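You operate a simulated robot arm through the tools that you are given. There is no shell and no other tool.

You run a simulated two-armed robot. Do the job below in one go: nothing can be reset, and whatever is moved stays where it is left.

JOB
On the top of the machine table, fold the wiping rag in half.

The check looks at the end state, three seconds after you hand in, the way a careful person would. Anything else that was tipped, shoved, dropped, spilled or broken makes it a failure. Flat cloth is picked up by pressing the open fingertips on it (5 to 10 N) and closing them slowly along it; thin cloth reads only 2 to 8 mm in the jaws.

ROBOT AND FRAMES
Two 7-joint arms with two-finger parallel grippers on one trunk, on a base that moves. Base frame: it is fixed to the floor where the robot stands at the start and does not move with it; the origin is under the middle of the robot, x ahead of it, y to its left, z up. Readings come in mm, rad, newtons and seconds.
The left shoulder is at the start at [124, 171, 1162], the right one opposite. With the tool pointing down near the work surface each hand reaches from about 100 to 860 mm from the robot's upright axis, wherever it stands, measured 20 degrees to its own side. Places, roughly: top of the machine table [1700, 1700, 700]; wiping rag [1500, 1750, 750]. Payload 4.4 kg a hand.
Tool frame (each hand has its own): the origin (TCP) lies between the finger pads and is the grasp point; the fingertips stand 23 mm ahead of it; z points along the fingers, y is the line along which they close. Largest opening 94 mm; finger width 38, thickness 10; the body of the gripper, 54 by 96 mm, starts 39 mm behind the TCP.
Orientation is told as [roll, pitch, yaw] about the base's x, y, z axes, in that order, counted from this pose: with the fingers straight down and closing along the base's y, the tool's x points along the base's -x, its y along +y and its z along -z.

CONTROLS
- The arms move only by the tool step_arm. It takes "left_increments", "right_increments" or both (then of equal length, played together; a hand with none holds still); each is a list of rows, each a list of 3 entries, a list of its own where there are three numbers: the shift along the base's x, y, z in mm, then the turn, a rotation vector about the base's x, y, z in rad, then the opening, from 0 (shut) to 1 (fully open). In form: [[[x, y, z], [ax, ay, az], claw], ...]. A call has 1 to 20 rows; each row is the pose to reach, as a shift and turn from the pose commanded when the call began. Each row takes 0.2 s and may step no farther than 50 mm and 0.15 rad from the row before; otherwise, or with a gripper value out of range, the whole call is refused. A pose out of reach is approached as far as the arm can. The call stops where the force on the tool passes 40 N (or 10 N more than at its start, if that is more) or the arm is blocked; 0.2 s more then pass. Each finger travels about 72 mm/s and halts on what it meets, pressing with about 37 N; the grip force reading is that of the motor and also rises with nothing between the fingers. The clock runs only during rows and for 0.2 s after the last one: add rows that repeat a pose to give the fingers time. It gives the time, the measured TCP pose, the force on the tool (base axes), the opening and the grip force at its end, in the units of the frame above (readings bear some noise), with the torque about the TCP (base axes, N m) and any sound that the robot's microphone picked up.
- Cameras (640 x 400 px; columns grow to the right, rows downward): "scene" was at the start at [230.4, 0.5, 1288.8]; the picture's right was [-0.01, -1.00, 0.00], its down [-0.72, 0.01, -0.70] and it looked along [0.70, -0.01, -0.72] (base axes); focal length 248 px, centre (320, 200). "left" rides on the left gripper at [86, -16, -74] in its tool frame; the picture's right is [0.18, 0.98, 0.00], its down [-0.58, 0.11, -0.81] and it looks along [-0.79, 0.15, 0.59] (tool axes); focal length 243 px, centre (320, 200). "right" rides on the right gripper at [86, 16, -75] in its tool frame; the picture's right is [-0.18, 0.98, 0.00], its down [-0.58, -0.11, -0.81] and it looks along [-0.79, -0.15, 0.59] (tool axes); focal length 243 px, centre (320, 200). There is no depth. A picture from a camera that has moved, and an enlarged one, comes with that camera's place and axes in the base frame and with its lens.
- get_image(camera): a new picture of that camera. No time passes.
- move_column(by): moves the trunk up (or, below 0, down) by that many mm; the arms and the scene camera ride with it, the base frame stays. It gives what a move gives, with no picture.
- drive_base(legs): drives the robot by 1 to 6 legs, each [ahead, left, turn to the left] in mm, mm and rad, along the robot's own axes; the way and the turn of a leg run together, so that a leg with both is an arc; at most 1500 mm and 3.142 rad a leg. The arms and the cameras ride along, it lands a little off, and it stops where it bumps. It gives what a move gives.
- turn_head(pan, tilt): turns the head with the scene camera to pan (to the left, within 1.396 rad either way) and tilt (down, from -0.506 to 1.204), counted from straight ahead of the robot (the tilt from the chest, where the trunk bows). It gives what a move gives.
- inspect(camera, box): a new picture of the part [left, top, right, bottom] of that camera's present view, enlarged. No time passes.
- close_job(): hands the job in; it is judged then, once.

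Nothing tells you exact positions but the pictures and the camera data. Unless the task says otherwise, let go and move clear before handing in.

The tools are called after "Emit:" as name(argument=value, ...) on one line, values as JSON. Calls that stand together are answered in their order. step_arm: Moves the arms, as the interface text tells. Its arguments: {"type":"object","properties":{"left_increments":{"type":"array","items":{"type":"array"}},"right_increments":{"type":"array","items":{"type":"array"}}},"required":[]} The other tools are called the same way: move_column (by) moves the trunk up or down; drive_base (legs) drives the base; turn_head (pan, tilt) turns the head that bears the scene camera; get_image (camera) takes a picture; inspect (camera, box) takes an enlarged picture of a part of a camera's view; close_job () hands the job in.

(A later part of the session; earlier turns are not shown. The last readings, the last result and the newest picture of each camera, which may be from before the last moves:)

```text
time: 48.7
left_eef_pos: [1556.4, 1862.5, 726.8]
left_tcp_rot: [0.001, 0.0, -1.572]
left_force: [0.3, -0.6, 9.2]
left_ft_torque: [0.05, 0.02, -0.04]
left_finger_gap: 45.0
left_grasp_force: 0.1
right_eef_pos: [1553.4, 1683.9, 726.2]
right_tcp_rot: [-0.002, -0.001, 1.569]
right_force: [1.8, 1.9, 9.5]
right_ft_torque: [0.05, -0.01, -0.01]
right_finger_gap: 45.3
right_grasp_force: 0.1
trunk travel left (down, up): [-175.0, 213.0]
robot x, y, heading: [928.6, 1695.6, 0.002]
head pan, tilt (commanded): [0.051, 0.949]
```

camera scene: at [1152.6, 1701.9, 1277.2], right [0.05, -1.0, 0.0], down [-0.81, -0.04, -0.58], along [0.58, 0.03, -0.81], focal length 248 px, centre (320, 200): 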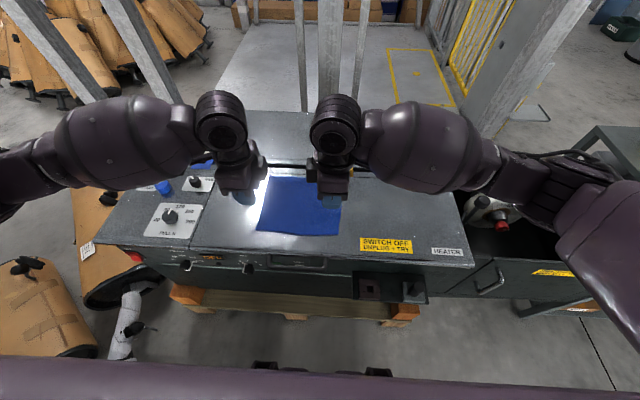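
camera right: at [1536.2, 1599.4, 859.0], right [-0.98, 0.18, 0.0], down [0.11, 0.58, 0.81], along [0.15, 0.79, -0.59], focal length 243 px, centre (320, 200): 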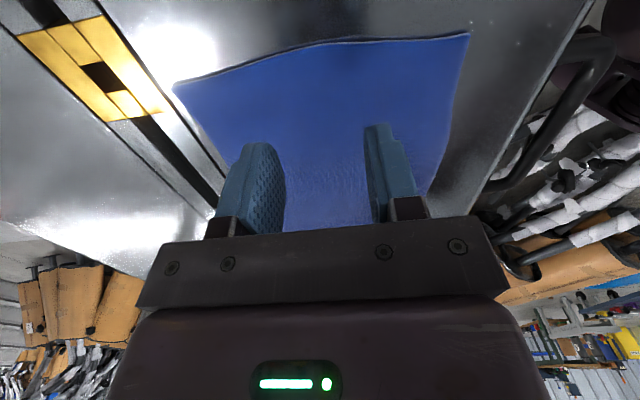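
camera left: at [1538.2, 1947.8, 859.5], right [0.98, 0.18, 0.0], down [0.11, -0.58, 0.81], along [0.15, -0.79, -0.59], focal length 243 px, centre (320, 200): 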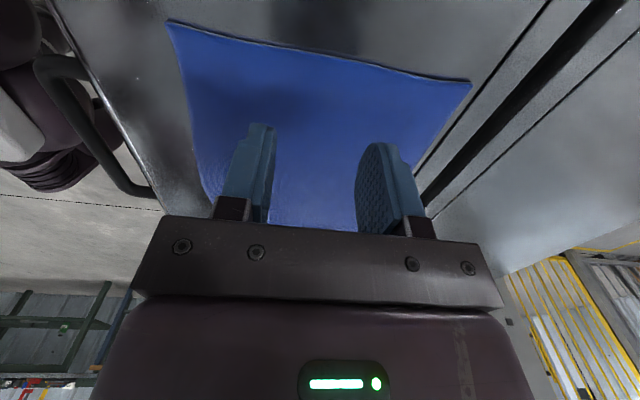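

Both hands press with about 9 N, evenly on both fingers. Now I close slowly, 2 mm per row.

Emit:
step_arm(left_increments=[[[0, 0, 0], [0, 0, 0], 0.456], [[0, 0, 0], [0, 0, 0], 0.432], [[0, 0, 0], [0, 0, 0], 0.408], [[0, 0, 0], [0, 0, 0], 0.384], [[0, 0, 0], [0, 0, 0], 0.36], [[0, 0, 0], [0, 0, 0], 0.336], [[0, 0, 0], [0, 0, 0], 0.312], [[0, 0, 0], [0, 0, 0], 0.288], [[0, 0, 0], [0, 0, 0], 0.264], [[0, 0, 0], [0, 0, 0], 0.24], [[0, 0, 0], [0, 0, 0], 0.22], [[0, 0, 0], [0, 0, 0], 0.2]], right_increments=[[[0, 0, 0], [0, 0, 0], 0.456], [[0, 0, 0], [0, 0, 0], 0.432], [[0, 0, 0], [0, 0, 0], 0.408], [[0, 0, 0], [0, 0, 0], 0.384], [[0, 0, 0], [0, 0, 0], 0.36], [[0, 0, 0], [0, 0, 0], 0.336], [[0, 0, 0], [0, 0, 0], 0.312], [[0, 0, 0], [0, 0, 0], 0.288], [[0, 0, 0], [0, 0, 0], 0.264], [[0, 0, 0], [0, 0, 0], 0.24], [[0, 0, 0], [0, 0, 0], 0.22], [[0, 0, 0], [0, 0, 0], 0.2]])

Emit:
get_image(camera="left")

Emit:
get_image(camera="right")

```text
time: 51.3
left_eef_pos: [1556.2, 1862.3, 727.0]
left_tcp_rot: [0.001, 0.001, -1.572]
left_force: [0.3, -1.6, 15.8]
left_ft_torque: [-0.01, 0.02, 0.02]
left_finger_gap: 19.1
left_grasp_force: 0.1
right_eef_pos: [1553.6, 1684.6, 727.1]
right_tcp_rot: [0.0, 0.002, 1.568]
right_force: [-0.3, 0.5, 7.7]
right_ft_torque: [0.03, -0.01, 0.04]
right_finger_gap: 17.9
right_grasp_force: 0.1
trunk travel left (down, up): [-175.0, 213.0]
robot x, y, heading: [929.0, 1694.0, -0.001]
head pan, tilt (commanded): [0.051, 0.949]
```

```text
taken
camera left: at [1539.6, 1948.6, 801.6], right [0.98, 0.18, 0.0], down [0.11, -0.58, 0.81], along [0.15, -0.79, -0.59], focal length 243 px, centre (320, 200)
```

left: 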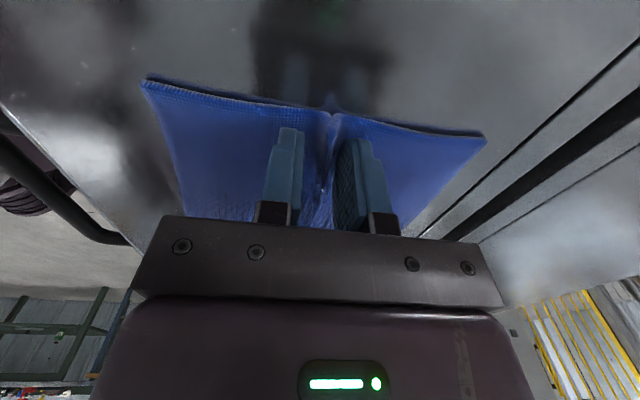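

```text
taken
camera right: at [1538.3, 1597.8, 800.7], right [-0.98, 0.18, 0.0], down [0.11, 0.58, 0.81], along [0.15, 0.79, -0.59], focal length 243 px, centre (320, 200)
```

right: 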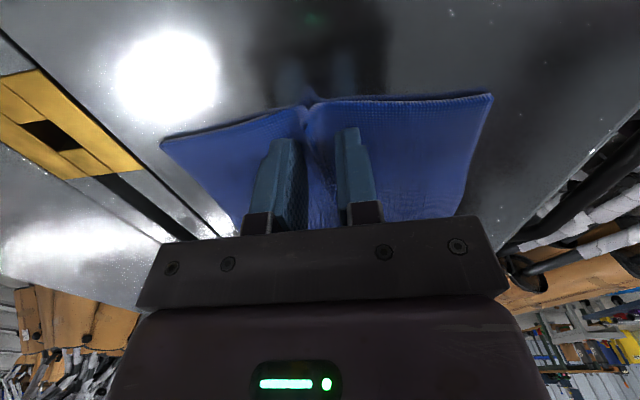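

A ridge is rising between the fingers of both hands, just as wanted. I keep closing until it is gripped.

Emit:
step_arm(left_increments=[[[0, 0, 0], [0, 0, 0], 0.18], [[0, 0, 0], [0, 0, 0], 0.16], [[0, 0, 0.2], [0, 0, 0], 0.14], [[0, 0, 0.3], [0, 0, 0], 0.12], [[0, 0, 0.4], [0, 0, 0], 0.1], [[0, 0, 0.4], [0, 0, 0], 0.08], [[0, 0, 0.4], [0, 0, 0], 0.06], [[0, 0, 0.4], [0, 0, 0], 0.04], [[0, 0, 0.4], [0, 0, 0], 0.02], [[0, 0, 0.4], [0, 0, 0], 0.0], [[0, 0, 0.4], [0, 0, 0], 0.0], [[0, 0, 0.4], [0, 0, 0], 0.0]], right_increments=[[[0, 0, 0], [0, 0, 0], 0.18], [[0, 0, 0], [0, 0, 0], 0.16], [[0, 0, 0], [0, 0, 0], 0.14], [[0, 0, 0], [0, 0, 0], 0.12], [[0, 0, 0], [0, 0, 0], 0.1], [[0, 0, 0], [0, 0, 0], 0.08], [[0, 0, 0], [0, 0, 0], 0.06], [[0, 0, 0], [0, 0, 0], 0.04], [[0, 0, 0], [0, 0, 0], 0.02], [[0, 0, 0], [0, 0, 0], 0.0], [[0, 0, 0], [0, 0, 0], 0.0], [[0, 0, 0], [0, 0, 0], 0.0]])

Emit:
get_image(camera="left")

Emit:
get_image(camera="right")

Emit:
inspect(camera="scene", box=[220, 140, 420, 265])

```text
time: 53.9
left_eef_pos: [1554.7, 1861.8, 727.4]
left_tcp_rot: [0.002, 0.0, -1.571]
left_force: [-0.4, -0.2, 8.5]
left_ft_torque: [-0.03, 0.06, 0.04]
left_finger_gap: 4.5
left_grasp_force: 36.4
right_eef_pos: [1554.5, 1684.3, 726.5]
right_tcp_rot: [0.001, 0.0, 1.57]
right_force: [-0.4, 0.6, 10.2]
right_ft_torque: [0.02, -0.01, 0.02]
right_finger_gap: 4.3
right_grasp_force: 36.9
trunk travel left (down, up): [-175.0, 213.0]
robot x, y, heading: [930.2, 1697.8, 0.001]
head pan, tilt (commanded): [0.051, 0.949]
```

```text
taken
camera left: at [1539.0, 1948.5, 801.9], right [0.98, 0.18, 0.0], down [0.11, -0.58, 0.81], along [0.15, -0.79, -0.59], focal length 243 px, centre (320, 200)
```

left: 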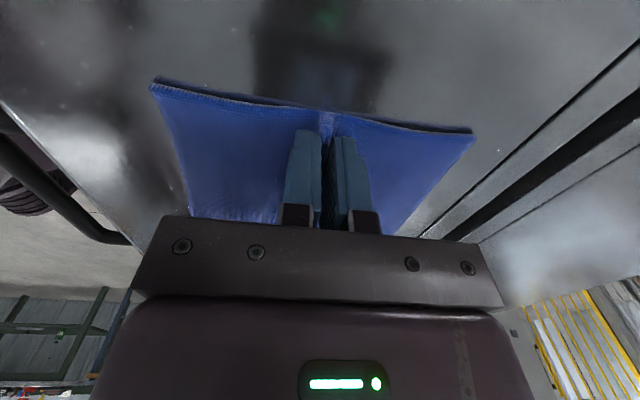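

```text
taken
camera right: at [1538.5, 1597.8, 800.6], right [-0.98, 0.18, 0.0], down [0.11, 0.58, 0.81], along [0.15, 0.79, -0.59], focal length 243 px, centre (320, 200)
```

right: 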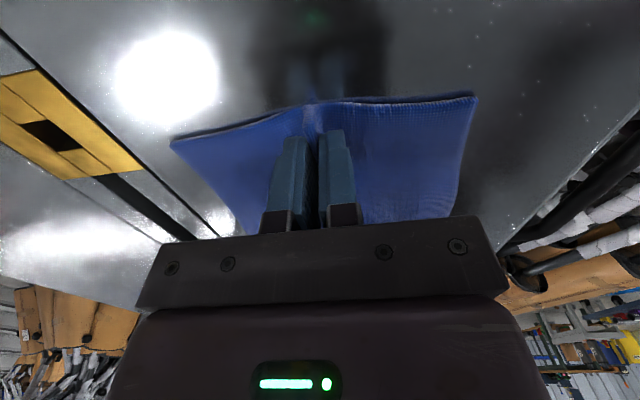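

```text
3.20 times, centred on (320, 202) of scene
camera zoom: at [1151.2, 1701.8, 1277.5], right [0.05, -1.0, 0.0], down [-0.81, -0.04, -0.58], along [0.58, 0.03, -0.81], focal length 792 px, centre (320, 192)
```

zoom: 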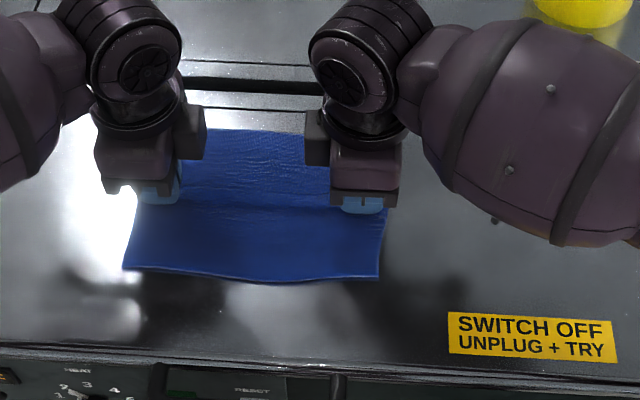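

Both jaws hold the ridge (4.5 and 4.3 mm), and the halves in front and behind are equal to within a few mm. I lift both hands together slowly.

Emit:
step_arm(left_increments=[[[0, 0, 5], [0, 0, 0], 0], [[0, 0, 12], [0, 0, 0], 0], [[0, 1, 20], [0, 0, 0], 0], [[0, 1, 28], [0, 0, 0], 0], [[0, 1, 36], [0, 0, 0], 0], [[0, 2, 44], [0, 0, 0], 0], [[0, 2, 52], [0, 0, 0], 0], [[0, 2, 60], [0, 0, 0], 0], [[0, 2, 68], [0, 0, 0], 0], [[0, 2, 76], [0, 0, 0], 0], [[0, 2, 84], [0, 0, 0], 0], [[0, 2, 92], [0, 0, 0], 0], [[0, 2, 100], [0, 0, 0], 0], [[0, 2, 105], [0, 0, 0], 0], [[0, 2, 105], [0, 0, 0], 0]], right_increments=[[[0, 0, 5], [0, 0, 0], 0], [[0, 0, 12], [0, 0, 0], 0], [[0, -1, 20], [0, 0, 0], 0], [[0, -1, 28], [0, 0, 0], 0], [[0, -1, 36], [0, 0, 0], 0], [[0, -2, 44], [0, 0, 0], 0], [[0, -2, 52], [0, 0, 0], 0], [[0, -2, 60], [0, 0, 0], 0], [[0, -2, 68], [0, 0, 0], 0], [[0, -2, 76], [0, 0, 0], 0], [[0, -2, 84], [0, 0, 0], 0], [[0, -2, 92], [0, 0, 0], 0], [[0, -2, 100], [0, 0, 0], 0], [[0, -2, 105], [0, 0, 0], 0], [[0, -2, 105], [0, 0, 0], 0]])

Emit:
get_image(camera="left")

Emit:
get_image(camera="right")

Emit:
get_image(camera="scene")

```text
time: 57.1
left_eef_pos: [1555.5, 1863.6, 830.3]
left_tcp_rot: [0.001, 0.0, -1.573]
left_force: [-0.2, -7.0, 0.1]
left_ft_torque: [-0.11, 0.0, -0.02]
left_finger_gap: 4.5
left_grasp_force: 36.6
right_eef_pos: [1555.9, 1680.9, 830.6]
right_tcp_rot: [0.001, -0.001, 1.569]
right_force: [0.3, 6.4, -0.1]
right_ft_torque: [0.16, 0.04, -0.02]
right_finger_gap: 4.2
right_grasp_force: 36.7
trunk travel left (down, up): [-175.0, 213.0]
robot x, y, heading: [929.0, 1698.9, -0.005]
head pan, tilt (commanded): [0.051, 0.949]
```

```text
taken
camera left: at [1540.0, 1950.8, 905.5], right [0.98, 0.18, 0.0], down [0.11, -0.58, 0.81], along [0.15, -0.79, -0.59], focal length 243 px, centre (320, 200)
```

left: 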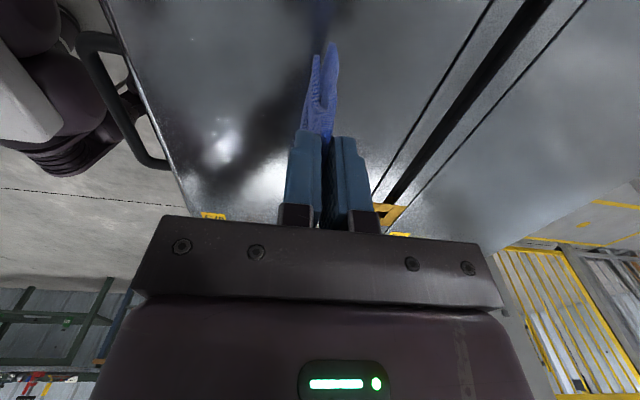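

```text
taken
camera right: at [1539.3, 1595.4, 904.8], right [-0.98, 0.18, 0.0], down [0.11, 0.58, 0.81], along [0.15, 0.79, -0.59], focal length 243 px, centre (320, 200)
```

right: 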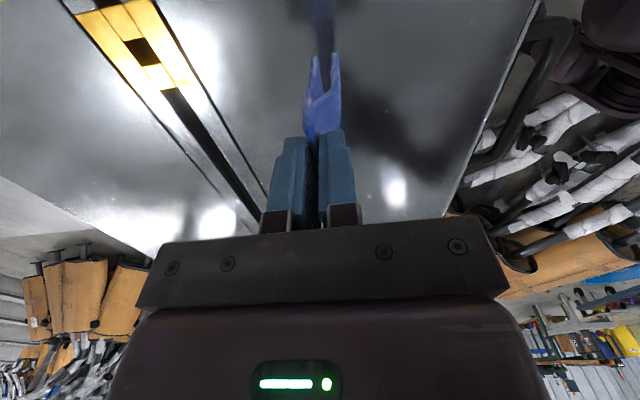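

```text
taken
camera scene: at [1152.7, 1702.0, 1277.1], right [0.05, -1.0, 0.0], down [-0.81, -0.04, -0.58], along [0.58, 0.03, -0.81], focal length 248 px, centre (320, 200)
```

scene: 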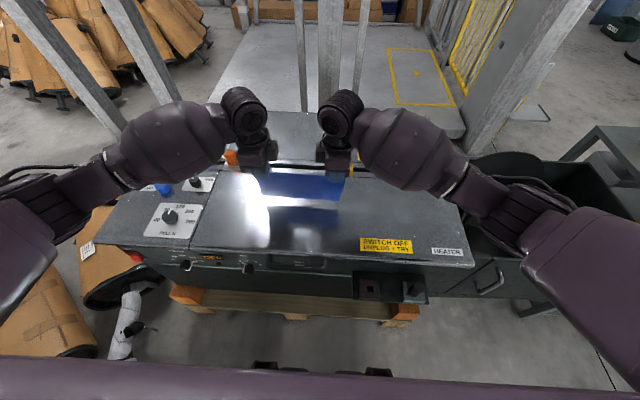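

The rag hangs neatly folded between the two hands. I enlarge the views to see that both halves hang together and how far down they reach.

Emit:
inspect(camera="left", box=[240, 20, 400, 140])

Emit:
inspect(camera="right", box=[240, 20, 400, 140])

Emit:
inspect(camera="scene", box=[220, 120, 420, 245])

```text
3.33 times, centred on (320, 80) of left
camera zoom: at [1540.0, 1950.8, 905.5], right [0.98, 0.18, 0.0], down [0.11, -0.58, 0.81], along [0.15, -0.79, -0.59], focal length 809 px, centre (320, 600)
```

zoom: 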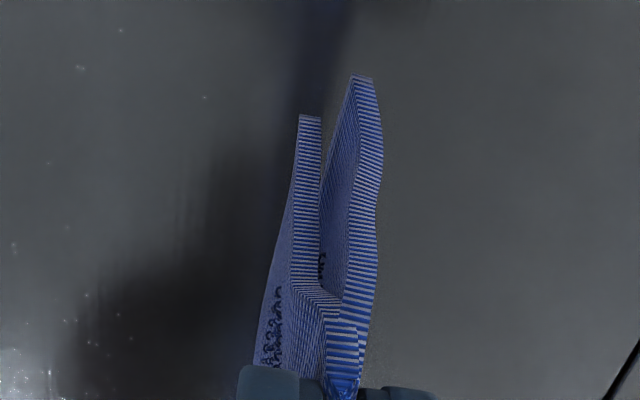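

```text
3.33 times, centred on (320, 80) of right
camera zoom: at [1539.3, 1595.4, 904.8], right [-0.98, 0.18, 0.0], down [0.11, 0.58, 0.81], along [0.15, 0.79, -0.59], focal length 809 px, centre (320, 600)
```

zoom: 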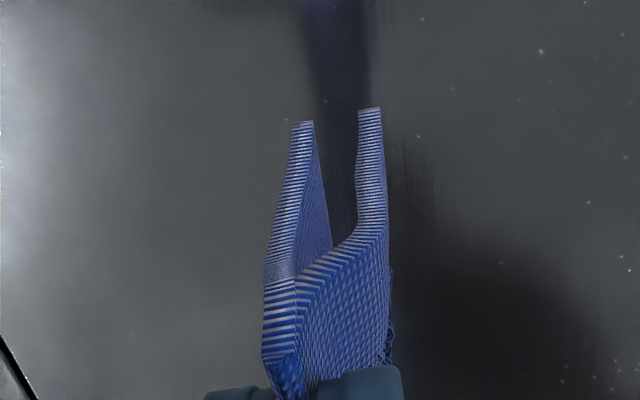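

```text
3.20 times, centred on (320, 182) of scene
camera zoom: at [1152.7, 1702.0, 1277.1], right [0.05, -1.0, 0.0], down [-0.81, -0.04, -0.58], along [0.58, 0.03, -0.81], focal length 792 px, centre (320, 256)
```

zoom: 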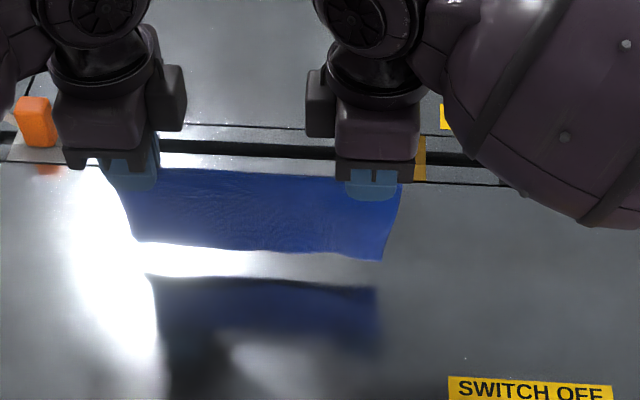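

Both halves hang down together; on the left side the rear half may be a bit longer. I zoom in more to judge this before laying it down.

Emit:
inspect(camera="left", box=[296, 32, 352, 132])

Emit:
inspect(camera="right", box=[294, 40, 350, 140])

```text
4.00 times, centred on (324, 82) of left
camera zoom: at [1540.0, 1950.8, 905.5], right [0.98, 0.18, 0.0], down [0.11, -0.58, 0.81], along [0.15, -0.79, -0.59], focal length 970 px, centre (304, 672)
```

zoom: 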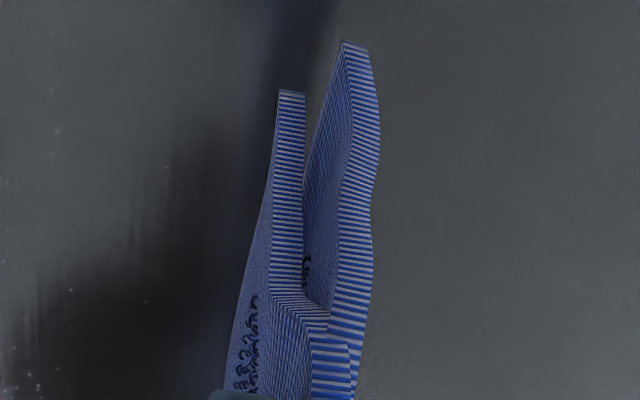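

```text
4.00 times, centred on (322, 90) of right
camera zoom: at [1539.3, 1595.4, 904.8], right [-0.98, 0.18, 0.0], down [0.11, 0.58, 0.81], along [0.15, 0.79, -0.59], focal length 970 px, centre (312, 640)
```

zoom: 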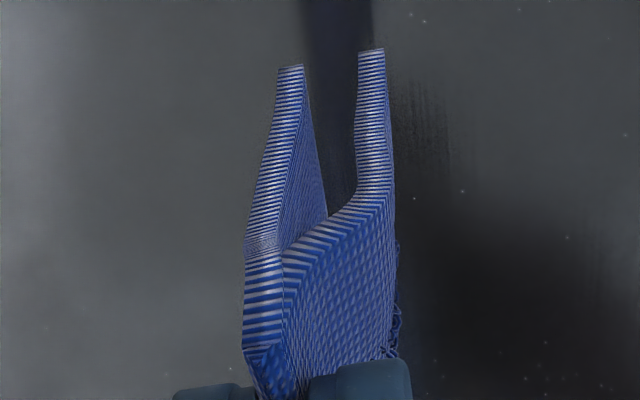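

Emit:
inspect(camera="left", box=[300, 38, 348, 68])

Emit:
inspect(camera="left", box=[296, 66, 352, 101])

Emit:
inspect(camera="left", box=[296, 98, 352, 133])

```text
13.33 times, centred on (324, 53) of left
camera zoom: at [1540.0, 1950.8, 905.5], right [0.98, 0.18, 0.0], down [0.11, -0.58, 0.81], along [0.15, -0.79, -0.59], focal length 3235 px, centre (267, 2160)
```

zoom: 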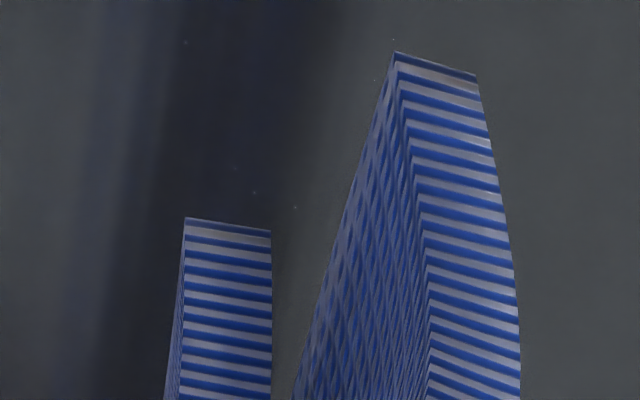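

```text
11.43 times, centred on (324, 84) of left
camera zoom: at [1540.0, 1950.8, 905.5], right [0.98, 0.18, 0.0], down [0.11, -0.58, 0.81], along [0.15, -0.79, -0.59], focal length 2773 px, centre (274, 1531)
```

zoom: 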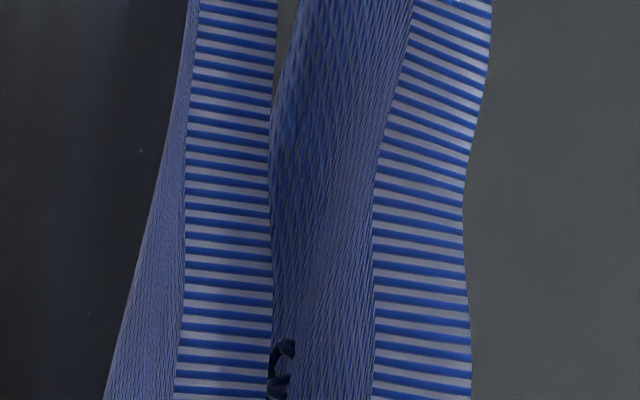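

```text
11.43 times, centred on (324, 116) of left
camera zoom: at [1540.0, 1950.8, 905.5], right [0.98, 0.18, 0.0], down [0.11, -0.58, 0.81], along [0.15, -0.79, -0.59], focal length 2773 px, centre (274, 1166)
```

zoom: 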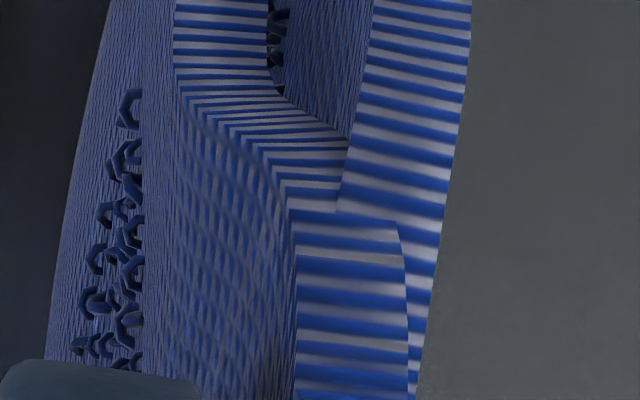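

By counting the weave stripes along the left edge the two halves are equal to within a few mm, so the pinch is centred. I now carry the rag about 45 mm back, still hanging free, to have room to lay it down toward me.

Emit:
step_arm(left_increments=[[[4, 0, 0], [0, 0, 0], 0], [[9, 0, 0], [0, 0, 0], 0], [[14, 0, 0], [0, 0, 0], 0], [[19, 0, 0], [0, 0, 0], 0], [[24, 0, 0], [0, 0, 0], 0], [[29, 0, 0], [0, 0, 0], 0], [[34, 0, 0], [0, 0, 0], 0], [[39, 0, 0], [0, 0, 0], 0], [[43, -0.5, 0], [0, 0, 0], 0], [[45, -0.5, 0], [0, 0, 0], 0], [[45, -0.5, 0], [0, 0, 0], 0], [[45, -0.5, 0], [0, 0, 0], 0], [[45, -0.5, 0], [0, 0, 0], 0]], right_increments=[[[4, 0, 0], [0, 0, 0], 0], [[9, 0, 0], [0, 0, 0], 0], [[14, 0, 0], [0, 0, 0], 0], [[19, 0, 0], [0, 0, 0], 0], [[24, 0, 0], [0, 0, 0], 0], [[29, 0, 0], [0, 0, 0], 0], [[34, 0, 0], [0, 0, 0], 0], [[39, 0, 0], [0, 0, 0], 0], [[43, 0.5, 0], [0, 0, 0], 0], [[45, 0.5, 0], [0, 0, 0], 0], [[45, 0.5, 0], [0, 0, 0], 0], [[45, 0.5, 0], [0, 0, 0], 0], [[45, 0.5, 0], [0, 0, 0], 0]])

Emit:
inspect(camera="left", box=[240, 20, 400, 140])

Emit:
inspect(camera="right", box=[240, 20, 400, 140])

```text
time: 59.9
left_eef_pos: [1602.1, 1863.0, 830.7]
left_tcp_rot: [0.0, 0.0, -1.573]
left_force: [0.0, -5.6, -0.3]
left_ft_torque: [-0.07, 0.03, 0.0]
left_finger_gap: 4.6
left_grasp_force: 36.9
right_eef_pos: [1600.4, 1683.6, 831.8]
right_tcp_rot: [0.001, 0.0, 1.569]
right_force: [0.3, 5.0, -0.1]
right_ft_torque: [0.14, -0.03, -0.01]
right_finger_gap: 4.3
right_grasp_force: 36.8
trunk travel left (down, up): [-175.0, 213.0]
robot x, y, heading: [929.6, 1696.0, 0.001]
head pan, tilt (commanded): [0.051, 0.949]
```

```text
3.33 times, centred on (320, 80) of left
camera zoom: at [1585.2, 1950.5, 906.0], right [0.98, 0.18, 0.0], down [0.11, -0.58, 0.81], along [0.15, -0.79, -0.59], focal length 809 px, centre (320, 600)
```

zoom: 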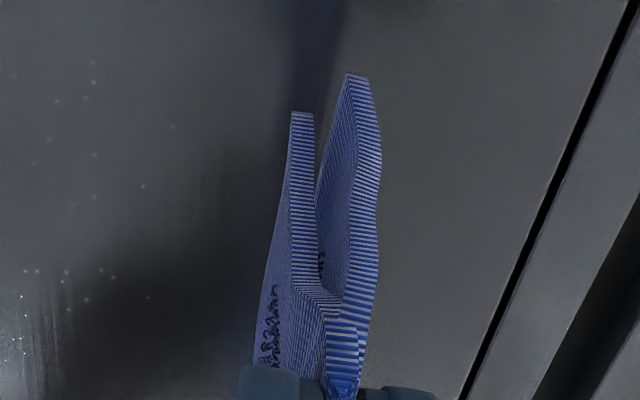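

```text
3.33 times, centred on (320, 80) of right
camera zoom: at [1584.4, 1595.7, 905.4], right [-0.98, 0.18, 0.0], down [0.11, 0.58, 0.81], along [0.15, 0.79, -0.59], focal length 809 px, centre (320, 600)
```

zoom: 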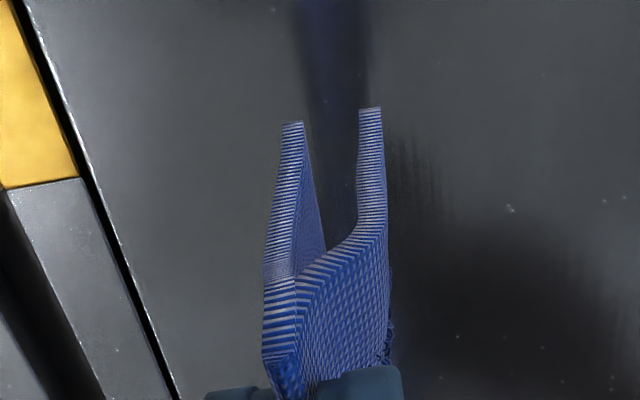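

The rag hangs about 20 mm above the top. I now start to lower it while drawing the hands toward me and tilting them, so that both halves trail behind and lie down together.

Emit:
step_arm(left_increments=[[[-7, 0, -5.5], [0, -0.028, 0], 0], [[-14, 0, -11], [0, -0.056, 0], 0], [[-21, 0, -16.5], [0, -0.084, 0], 0], [[-28, 0, -22], [0, -0.112, 0], 0], [[-35, 0, -27.5], [0, -0.14, 0], 0], [[-42, 0, -33], [0, -0.168, 0], 0], [[-49, 0, -38.5], [0, -0.196, 0], 0], [[-56, 0, -44], [0, -0.224, 0], 0], [[-63, 0, -49.5], [0, -0.252, 0], 0], [[-70, 0, -55], [0, -0.28, 0], 0]], right_increments=[[[-7, 0, -5.5], [0, -0.028, 0], 0], [[-14, 0, -11], [0, -0.056, 0], 0], [[-21, 0, -16.5], [0, -0.084, 0], 0], [[-28, 0, -22], [0, -0.112, 0], 0], [[-35, 0, -27.5], [0, -0.14, 0], 0], [[-42, 0, -33], [0, -0.168, 0], 0], [[-49, 0, -38.5], [0, -0.196, 0], 0], [[-56, 0, -44], [0, -0.224, 0], 0], [[-63, 0, -49.5], [0, -0.252, 0], 0], [[-70, 0, -55], [0, -0.28, 0], 0]])

Emit:
get_image(camera="left")

Emit:
get_image(camera="right")

Emit:
inspect(camera="scene", box=[220, 140, 420, 265])

```text
time: 62.1
left_eef_pos: [1530.4, 1864.5, 775.1]
left_tcp_rot: [0.279, 0.0, -1.573]
left_force: [0.4, -4.7, 0.1]
left_ft_torque: [-0.09, 0.12, -0.04]
left_finger_gap: 4.4
left_grasp_force: 37.4
right_eef_pos: [1530.0, 1683.1, 775.7]
right_tcp_rot: [-0.278, 0.0, 1.57]
right_force: [0.3, 4.5, 0.2]
right_ft_torque: [0.11, 0.13, 0.04]
right_finger_gap: 4.1
right_grasp_force: 36.5
trunk travel left (down, up): [-175.0, 213.0]
robot x, y, heading: [936.2, 1693.1, -0.001]
head pan, tilt (commanded): [0.051, 0.949]
```

```text
taken
camera left: at [1493.5, 1951.3, 843.1], right [0.94, 0.18, 0.27], down [-0.12, -0.58, 0.8], along [0.31, -0.79, -0.53], focal length 243 px, centre (320, 200)
```

left: 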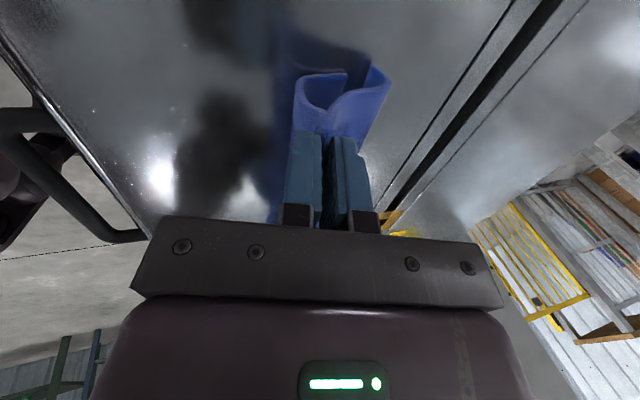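

```text
taken
camera right: at [1494.3, 1596.5, 843.0], right [-0.94, 0.19, -0.27], down [-0.12, 0.58, 0.81], along [0.31, 0.79, -0.53], focal length 243 px, centre (320, 200)
```

right: 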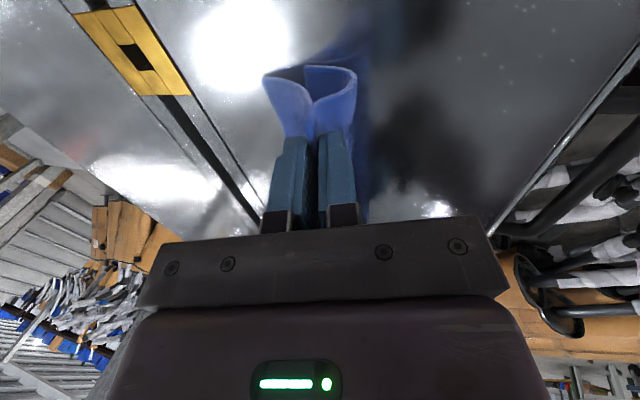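

```text
3.20 times, centred on (320, 202) of scene
camera zoom: at [1152.6, 1702.0, 1277.2], right [0.05, -1.0, 0.0], down [-0.81, -0.04, -0.58], along [0.58, 0.03, -0.81], focal length 792 px, centre (320, 192)
```

zoom: 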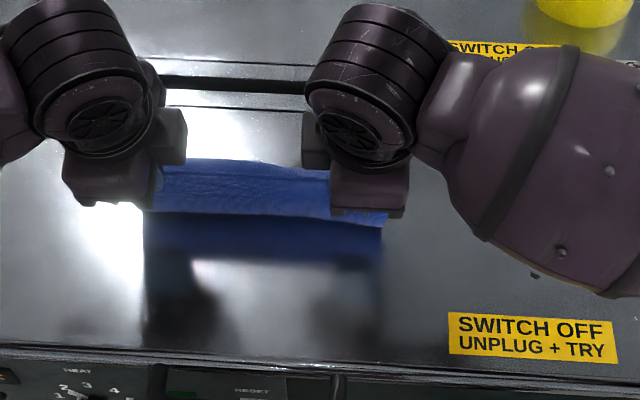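

The lower ends have begun to bend on the table; I zoom in to see which way both halves go before continuing.

Emit:
inspect(camera="left", box=[260, 30, 420, 140])

Emit:
inspect(camera="right", box=[230, 40, 390, 150])

```text
3.64 times, centred on (340, 85) of left
camera zoom: at [1493.5, 1951.3, 843.1], right [0.94, 0.18, 0.27], down [-0.12, -0.58, 0.8], along [0.31, -0.79, -0.53], focal length 882 px, centre (247, 618)
```

zoom: 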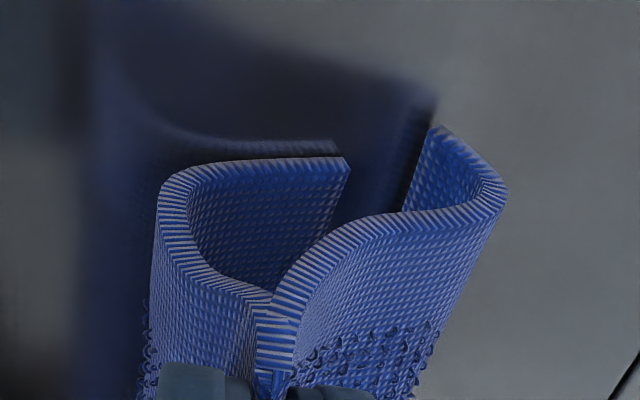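

```text
3.64 times, centred on (310, 95) of right
camera zoom: at [1494.3, 1596.5, 843.0], right [-0.94, 0.19, -0.27], down [-0.12, 0.58, 0.81], along [0.31, 0.79, -0.53], focal length 882 px, centre (356, 582)
```

zoom: 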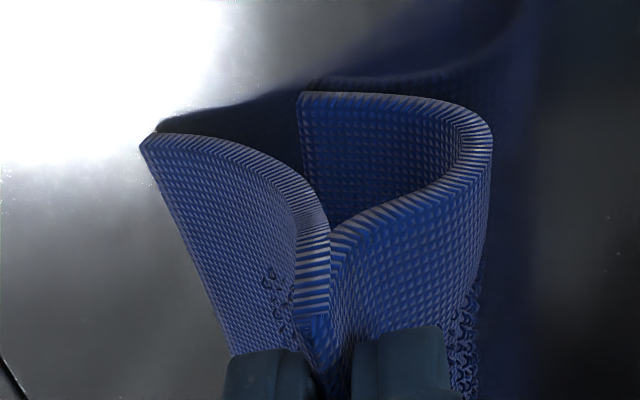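

The rear half's end is curling under at the left, because both ends naturally lean toward me. It will lay down better the other way, so I lift it free again, carry it toward me to x ≈ 1450, and then lay it down moving away from me.

Emit:
step_arm(left_increments=[[[0, 0, 8], [0, 0.03, 0], 0], [[0, 0, 16], [0, 0.06, 0], 0], [[0, 0, 24], [0, 0.09, 0], 0], [[0, 0, 32], [0, 0.12, 0], 0], [[0, 0, 40], [0, 0.15, 0], 0], [[0, 0, 48], [0, 0.18, 0], 0], [[0, 0, 56], [0, 0.21, 0], 0], [[0, 0, 63], [0, 0.24, 0], 0], [[-6, 0, 70], [0, 0.27, 0], 0], [[-14, 0, 72], [0, 0.28, 0], 0], [[-24, 0, 72], [0, 0.28, 0], 0], [[-34, 0, 72], [0, 0.28, 0], 0], [[-44, 0, 72], [0, 0.28, 0], 0], [[-54, 0, 72], [0, 0.28, 0], 0], [[-64, 0, 72], [0, 0.28, 0], 0], [[-72, 0, 72], [0, 0.28, 0], 0], [[-78, 0, 72], [0, 0.28, 0], 0], [[-80, 0, 72], [0, 0.28, 0], 0], [[-80, 0, 72], [0, 0.28, 0], 0], [[-80, 0, 72], [0, 0.28, 0], 0]], right_increments=[[[0, 0, 8], [0, 0.03, 0], 0], [[0, 0, 16], [0, 0.06, 0], 0], [[0, 0, 24], [0, 0.09, 0], 0], [[0, 0, 32], [0, 0.12, 0], 0], [[0, 0, 40], [0, 0.15, 0], 0], [[0, 0, 48], [0, 0.18, 0], 0], [[0, 0, 56], [0, 0.21, 0], 0], [[0, 0, 63], [0, 0.24, 0], 0], [[-6, 0, 70], [0, 0.27, 0], 0], [[-14, 0, 72], [0, 0.28, 0], 0], [[-24, 0, 72], [0, 0.28, 0], 0], [[-34, 0, 72], [0, 0.28, 0], 0], [[-44, 0, 72], [0, 0.28, 0], 0], [[-54, 0, 72], [0, 0.28, 0], 0], [[-64, 0, 72], [0, 0.28, 0], 0], [[-72, 0, 72], [0, 0.28, 0], 0], [[-78, 0, 72], [0, 0.28, 0], 0], [[-80, 0, 72], [0, 0.28, 0], 0], [[-80, 0, 72], [0, 0.28, 0], 0], [[-80, 0, 72], [0, 0.28, 0], 0]])

Emit:
inspect(camera="left", box=[240, 20, 400, 140])

Emit:
inspect(camera="right", box=[240, 20, 400, 140])

Emit:
inspect(camera="scene", box=[220, 140, 420, 265])

```text
time: 66.3
left_eef_pos: [1451.2, 1863.1, 848.2]
left_tcp_rot: [0.0, 0.002, -1.572]
left_force: [0.1, -3.9, -0.7]
left_ft_torque: [-0.07, -0.13, -0.01]
left_finger_gap: 4.5
left_grasp_force: 37.2
right_eef_pos: [1450.1, 1683.1, 847.2]
right_tcp_rot: [-0.002, 0.001, 1.569]
right_force: [-0.5, 3.9, -0.5]
right_ft_torque: [0.07, -0.11, 0.02]
right_finger_gap: 4.2
right_grasp_force: 37.1
trunk travel left (down, up): [-175.0, 213.0]
robot x, y, heading: [931.5, 1697.9, 0.0]
head pan, tilt (commanded): [0.051, 0.949]
```

```text
3.33 times, centred on (320, 80) of left
camera zoom: at [1435.0, 1950.4, 923.7], right [0.98, 0.18, 0.0], down [0.11, -0.58, 0.81], along [0.15, -0.79, -0.59], focal length 809 px, centre (320, 600)
```

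zoom: 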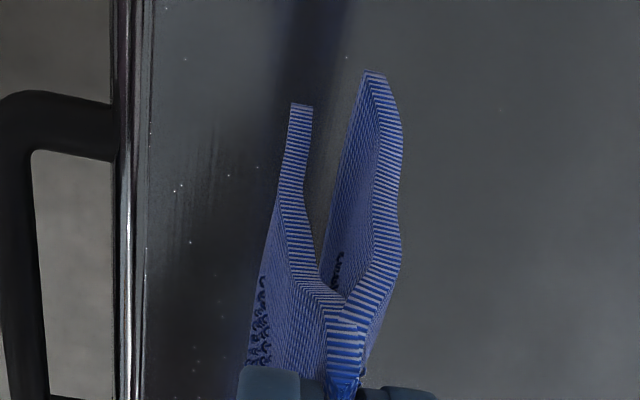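

```text
3.33 times, centred on (320, 80) of right
camera zoom: at [1434.3, 1596.2, 921.8], right [-0.98, 0.18, 0.0], down [0.11, 0.58, 0.81], along [0.15, 0.79, -0.59], focal length 809 px, centre (320, 600)
```

zoom: 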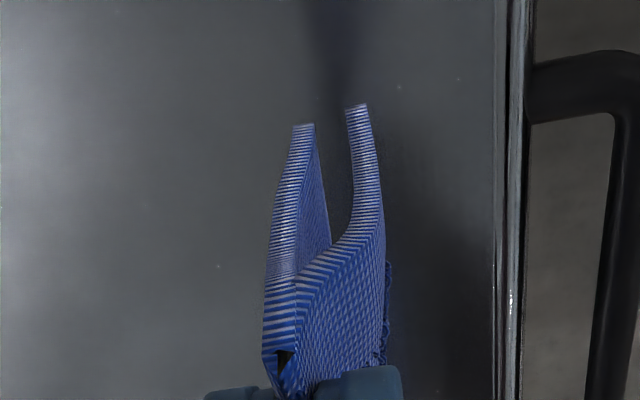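

```text
3.20 times, centred on (320, 202) of scene
camera zoom: at [1152.7, 1702.0, 1277.2], right [0.05, -1.0, 0.0], down [-0.81, -0.04, -0.58], along [0.58, 0.03, -0.81], focal length 792 px, centre (320, 192)
```

zoom: 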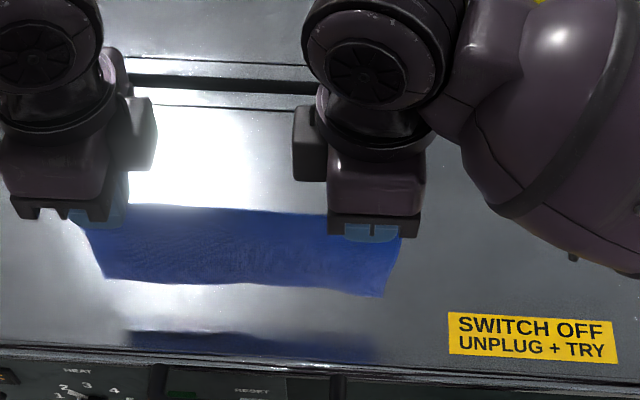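

The rag hangs freely again at x ≈ 1450 with both ends curling slightly inward. I now lower it with more sideways travel, away from me, so the ends trail toward me.

Emit:
step_arm(left_increments=[[[0, 0, -5], [0, 0, 0], 0], [[2, 0, -10], [0, 0, 0], 0], [[5, 0, -15], [0, 0, 0], 0], [[10, 0, -19], [0, 0, 0], 0], [[16, 0, -22], [0, 0, 0], 0], [[22, 0, -25], [0, 0, 0], 0], [[28, 0, -28], [0, 0, 0], 0], [[34, 0, -31], [0, 0, 0], 0], [[40, 0, -34], [0, 0, 0], 0], [[46, 0, -37], [0, 0, 0], 0], [[52, 0, -40], [0, 0, 0], 0], [[58, 0, -43], [0, 0, 0], 0]], right_increments=[[[0, 0, -5], [0, 0, 0], 0], [[2, 0, -10], [0, 0, 0], 0], [[5, 0, -15], [0, 0, 0], 0], [[10, 0, -19], [0, 0, 0], 0], [[16, 0, -22], [0, 0, 0], 0], [[22, 0, -25], [0, 0, 0], 0], [[28, 0, -28], [0, 0, 0], 0], [[34, 0, -31], [0, 0, 0], 0], [[40, 0, -34], [0, 0, 0], 0], [[46, 0, -37], [0, 0, 0], 0], [[52, 0, -40], [0, 0, 0], 0], [[58, 0, -43], [0, 0, 0], 0]])

Emit:
inspect(camera="left", box=[240, 20, 400, 140])

Emit:
inspect(camera="right", box=[240, 20, 400, 140])

Emit:
inspect(camera="scene", box=[220, 140, 420, 265])

```text
time: 68.9
left_eef_pos: [1510.9, 1861.9, 804.5]
left_tcp_rot: [-0.001, 0.0, -1.572]
left_force: [-0.3, -3.2, 1.0]
left_ft_torque: [-0.09, -0.13, -0.01]
left_finger_gap: 4.5
left_grasp_force: 37.1
right_eef_pos: [1507.3, 1683.2, 803.7]
right_tcp_rot: [-0.001, 0.0, 1.571]
right_force: [-0.3, 2.8, 0.0]
right_ft_torque: [0.03, -0.13, 0.01]
right_finger_gap: 4.3
right_grasp_force: 36.8
trunk travel left (down, up): [-175.0, 213.0]
robot x, y, heading: [932.8, 1695.8, -0.001]
head pan, tilt (commanded): [0.051, 0.949]
```

```text
3.33 times, centred on (320, 80) of left
camera zoom: at [1493.4, 1949.8, 879.7], right [0.98, 0.18, 0.0], down [0.11, -0.58, 0.81], along [0.15, -0.79, -0.59], focal length 809 px, centre (320, 600)
```

zoom: 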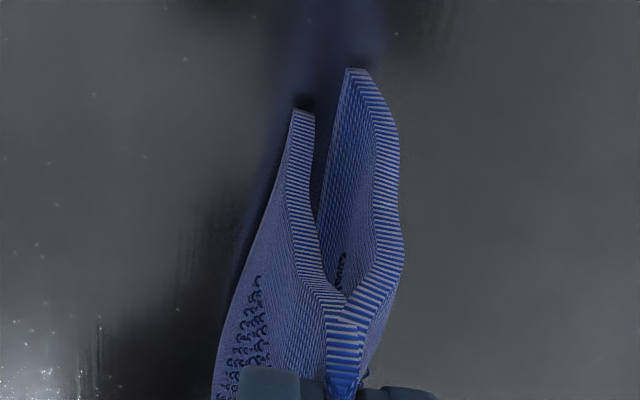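

```text
3.33 times, centred on (320, 80) of right
camera zoom: at [1492.3, 1596.1, 878.5], right [-0.98, 0.18, 0.0], down [0.11, 0.58, 0.81], along [0.15, 0.79, -0.59], focal length 809 px, centre (320, 600)
```

zoom: 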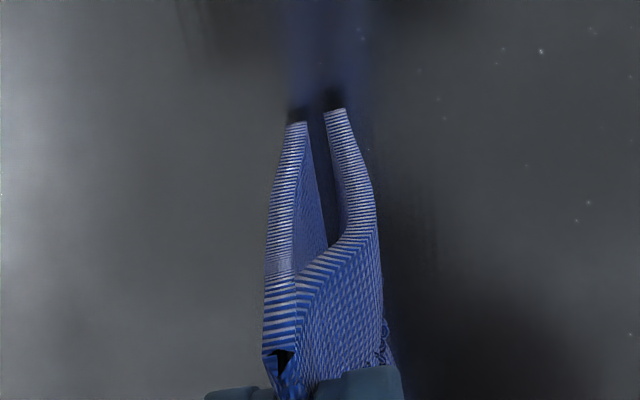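

```text
3.20 times, centred on (320, 202) of scene
camera zoom: at [1152.8, 1701.9, 1277.1], right [0.05, -1.0, 0.0], down [-0.81, -0.04, -0.58], along [0.58, 0.03, -0.81], focal length 792 px, centre (320, 192)
```

zoom: 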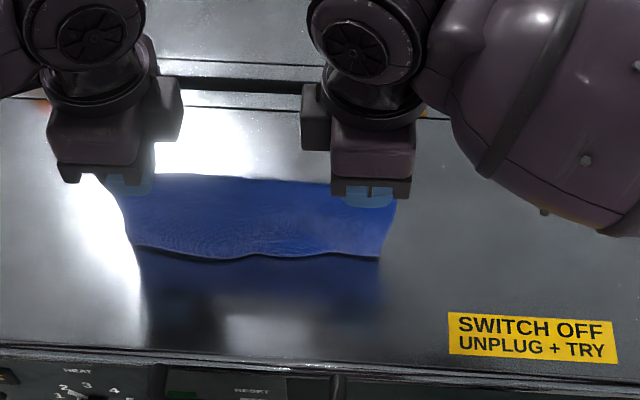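

The ends just reach the table now. I go mostly sideways next so they start to trail.

Emit:
step_arm(left_increments=[[[5, 0, -1], [0, 0, 0], 0], [[10, 0, -2], [0, 0, 0], 0], [[15, 0, -3.5], [0, 0, 0], 0], [[20, 0, -5], [0, 0, 0], 0], [[25, 0, -6.5], [0, 0, 0], 0], [[30, 0, -8], [0, 0, 0], 0], [[35, 0, -10], [0, 0, 0], 0], [[40, 0, -12], [0, 0, 0], 0]], right_increments=[[[5, 0, -1], [0, 0, 0], 0], [[10, 0, -2], [0, 0, 0], 0], [[15, 0, -3.5], [0, 0, 0], 0], [[20, 0, -5], [0, 0, 0], 0], [[25, 0, -6.5], [0, 0, 0], 0], [[30, 0, -8], [0, 0, 0], 0], [[35, 0, -10], [0, 0, 0], 0], [[40, 0, -12], [0, 0, 0], 0]])

Emit:
inspect(camera="left", box=[240, 20, 400, 140])

Emit:
inspect(camera="right", box=[240, 20, 400, 140])

Emit:
inspect(camera="scene", box=[220, 140, 420, 265])

```text
time: 70.7
left_eef_pos: [1549.6, 1863.9, 791.1]
left_tcp_rot: [0.001, -0.002, -1.571]
left_force: [-0.9, -4.0, 0.4]
left_ft_torque: [-0.05, -0.11, -0.02]
left_finger_gap: 4.5
left_grasp_force: 37.2
right_eef_pos: [1549.0, 1682.7, 794.3]
right_tcp_rot: [0.003, -0.002, 1.569]
right_force: [0.3, 4.6, -0.4]
right_ft_torque: [0.09, -0.12, 0.0]
right_finger_gap: 3.9
right_grasp_force: 36.8
trunk travel left (down, up): [-175.0, 213.0]
robot x, y, heading: [929.9, 1691.9, -0.003]
head pan, tilt (commanded): [0.051, 0.949]
```

```text
3.33 times, centred on (320, 80) of left
camera zoom: at [1533.0, 1950.1, 867.3], right [0.98, 0.18, 0.0], down [0.11, -0.58, 0.81], along [0.15, -0.79, -0.59], focal length 809 px, centre (320, 600)
```

zoom: 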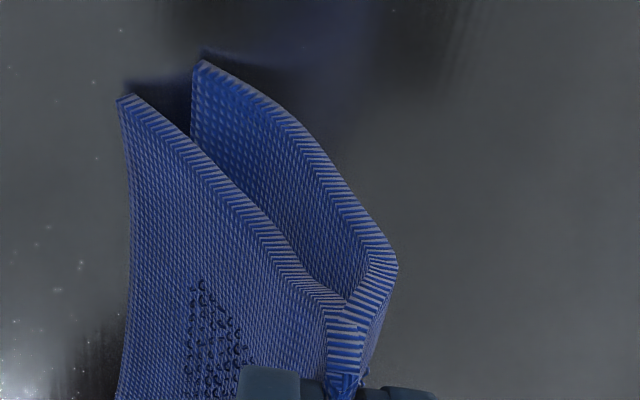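

```text
3.33 times, centred on (320, 80) of right
camera zoom: at [1532.8, 1595.8, 867.5], right [-0.98, 0.18, 0.0], down [0.11, 0.58, 0.81], along [0.15, 0.79, -0.59], focal length 809 px, centre (320, 600)
```

zoom: 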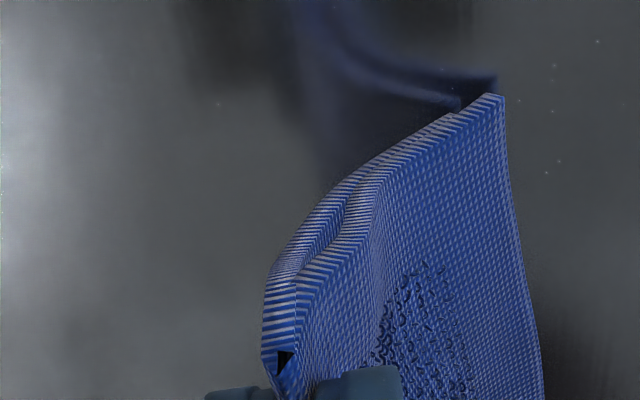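

```text
3.20 times, centred on (320, 202) of scene
camera zoom: at [1152.8, 1702.0, 1277.1], right [0.05, -1.0, 0.0], down [-0.81, -0.04, -0.58], along [0.58, 0.03, -0.81], focal length 792 px, centre (320, 192)
```

zoom: 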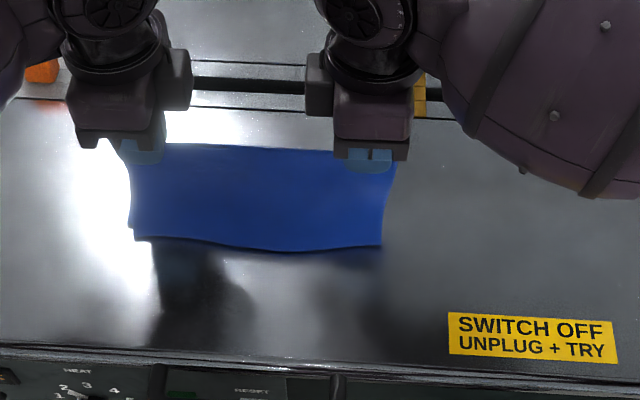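

Both halves now trail toward me with their ends together. I continue down along the same slope, tilting the hands slightly so the crease comes down flat.

Emit:
step_arm(left_increments=[[[4, 0, -4], [0, 0.03, 0], 0], [[8, 0, -9], [0, 0.06, 0], 0], [[12, 0, -14], [0, 0.09, 0], 0], [[17, 0, -19], [0, 0.12, 0], 0], [[22, 0, -24], [0, 0.15, 0], 0], [[27, 0, -29], [0, 0.18, 0], 0], [[32, 0, -34], [0, 0.21, 0], 0], [[37, 0, -39], [0, 0.24, 0], 0], [[42, 0, -44], [0, 0.27, 0], 0], [[47, 0, -48], [0, 0.3, 0], 0]], right_increments=[[[4, 0, -4], [0, 0.03, 0], 0], [[8, 0, -9], [0, 0.06, 0], 0], [[12, 0, -14], [0, 0.09, 0], 0], [[17, 0, -19], [0, 0.12, 0], 0], [[22, 0, -24], [0, 0.15, 0], 0], [[27, 0, -29], [0, 0.18, 0], 0], [[32, 0, -34], [0, 0.21, 0], 0], [[37, 0, -39], [0, 0.24, 0], 0], [[42, 0, -44], [0, 0.27, 0], 0], [[47, 0, -48], [0, 0.3, 0], 0]])

Emit:
inspect(camera="left", box=[160, 20, 400, 170])

Emit:
inspect(camera="right", box=[240, 20, 480, 170])

Emit:
inspect(camera="scene", box=[220, 140, 420, 265])

```text
time: 72.9
left_eef_pos: [1596.8, 1864.2, 744.4]
left_tcp_rot: [-0.302, 0.0, -1.572]
left_force: [0.3, -4.0, -0.5]
left_ft_torque: [-0.12, -0.13, 0.01]
left_finger_gap: 4.4
left_grasp_force: 37.0
right_eef_pos: [1595.9, 1682.1, 744.9]
right_tcp_rot: [0.299, 0.0, 1.572]
right_force: [-0.2, 3.7, -0.6]
right_ft_torque: [0.11, -0.1, -0.01]
right_finger_gap: 4.3
right_grasp_force: 37.3
trunk travel left (down, up): [-175.0, 213.0]
robot x, y, heading: [933.4, 1695.4, 0.001]
head pan, tilt (commanded): [0.051, 0.949]
```

```text
2.67 times, centred on (280, 95) of left
camera zoom: at [1602.3, 1950.5, 821.2], right [0.94, 0.18, -0.29], down [0.34, -0.58, 0.74], along [-0.04, -0.79, -0.61], focal length 647 px, centre (427, 480)
```

zoom: 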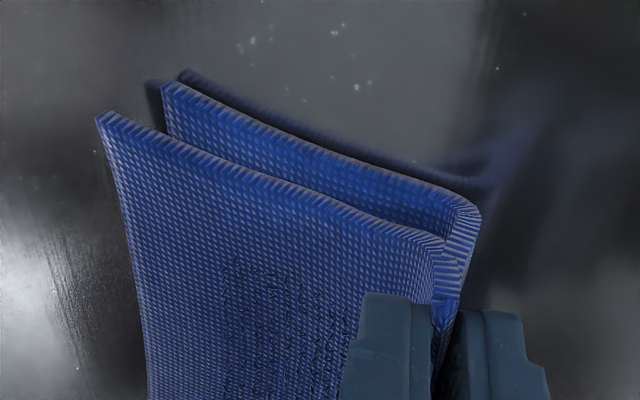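

```text
2.67 times, centred on (360, 95) of right
camera zoom: at [1602.6, 1595.9, 820.5], right [-0.94, 0.18, 0.29], down [0.34, 0.58, 0.74], along [-0.03, 0.79, -0.61], focal length 647 px, centre (213, 480)
```

zoom: 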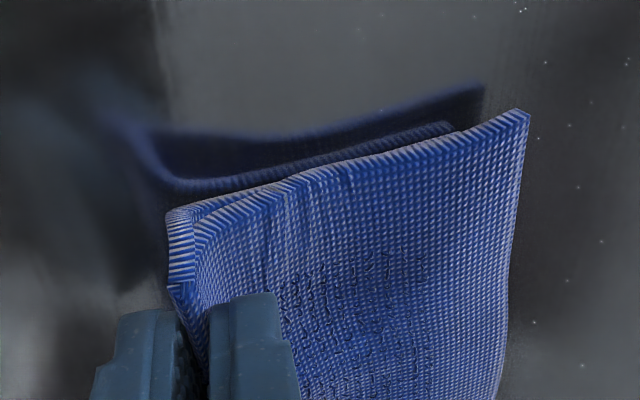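

```text
3.20 times, centred on (320, 202) of scene
camera zoom: at [1152.8, 1702.0, 1277.1], right [0.05, -1.0, 0.0], down [-0.81, -0.04, -0.58], along [0.58, 0.03, -0.81], focal length 792 px, centre (320, 192)
```

zoom: 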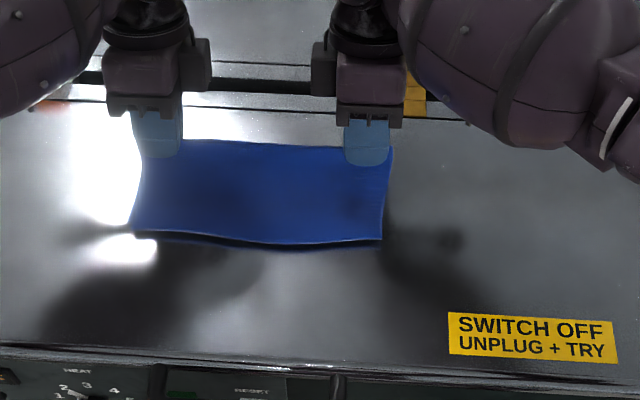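

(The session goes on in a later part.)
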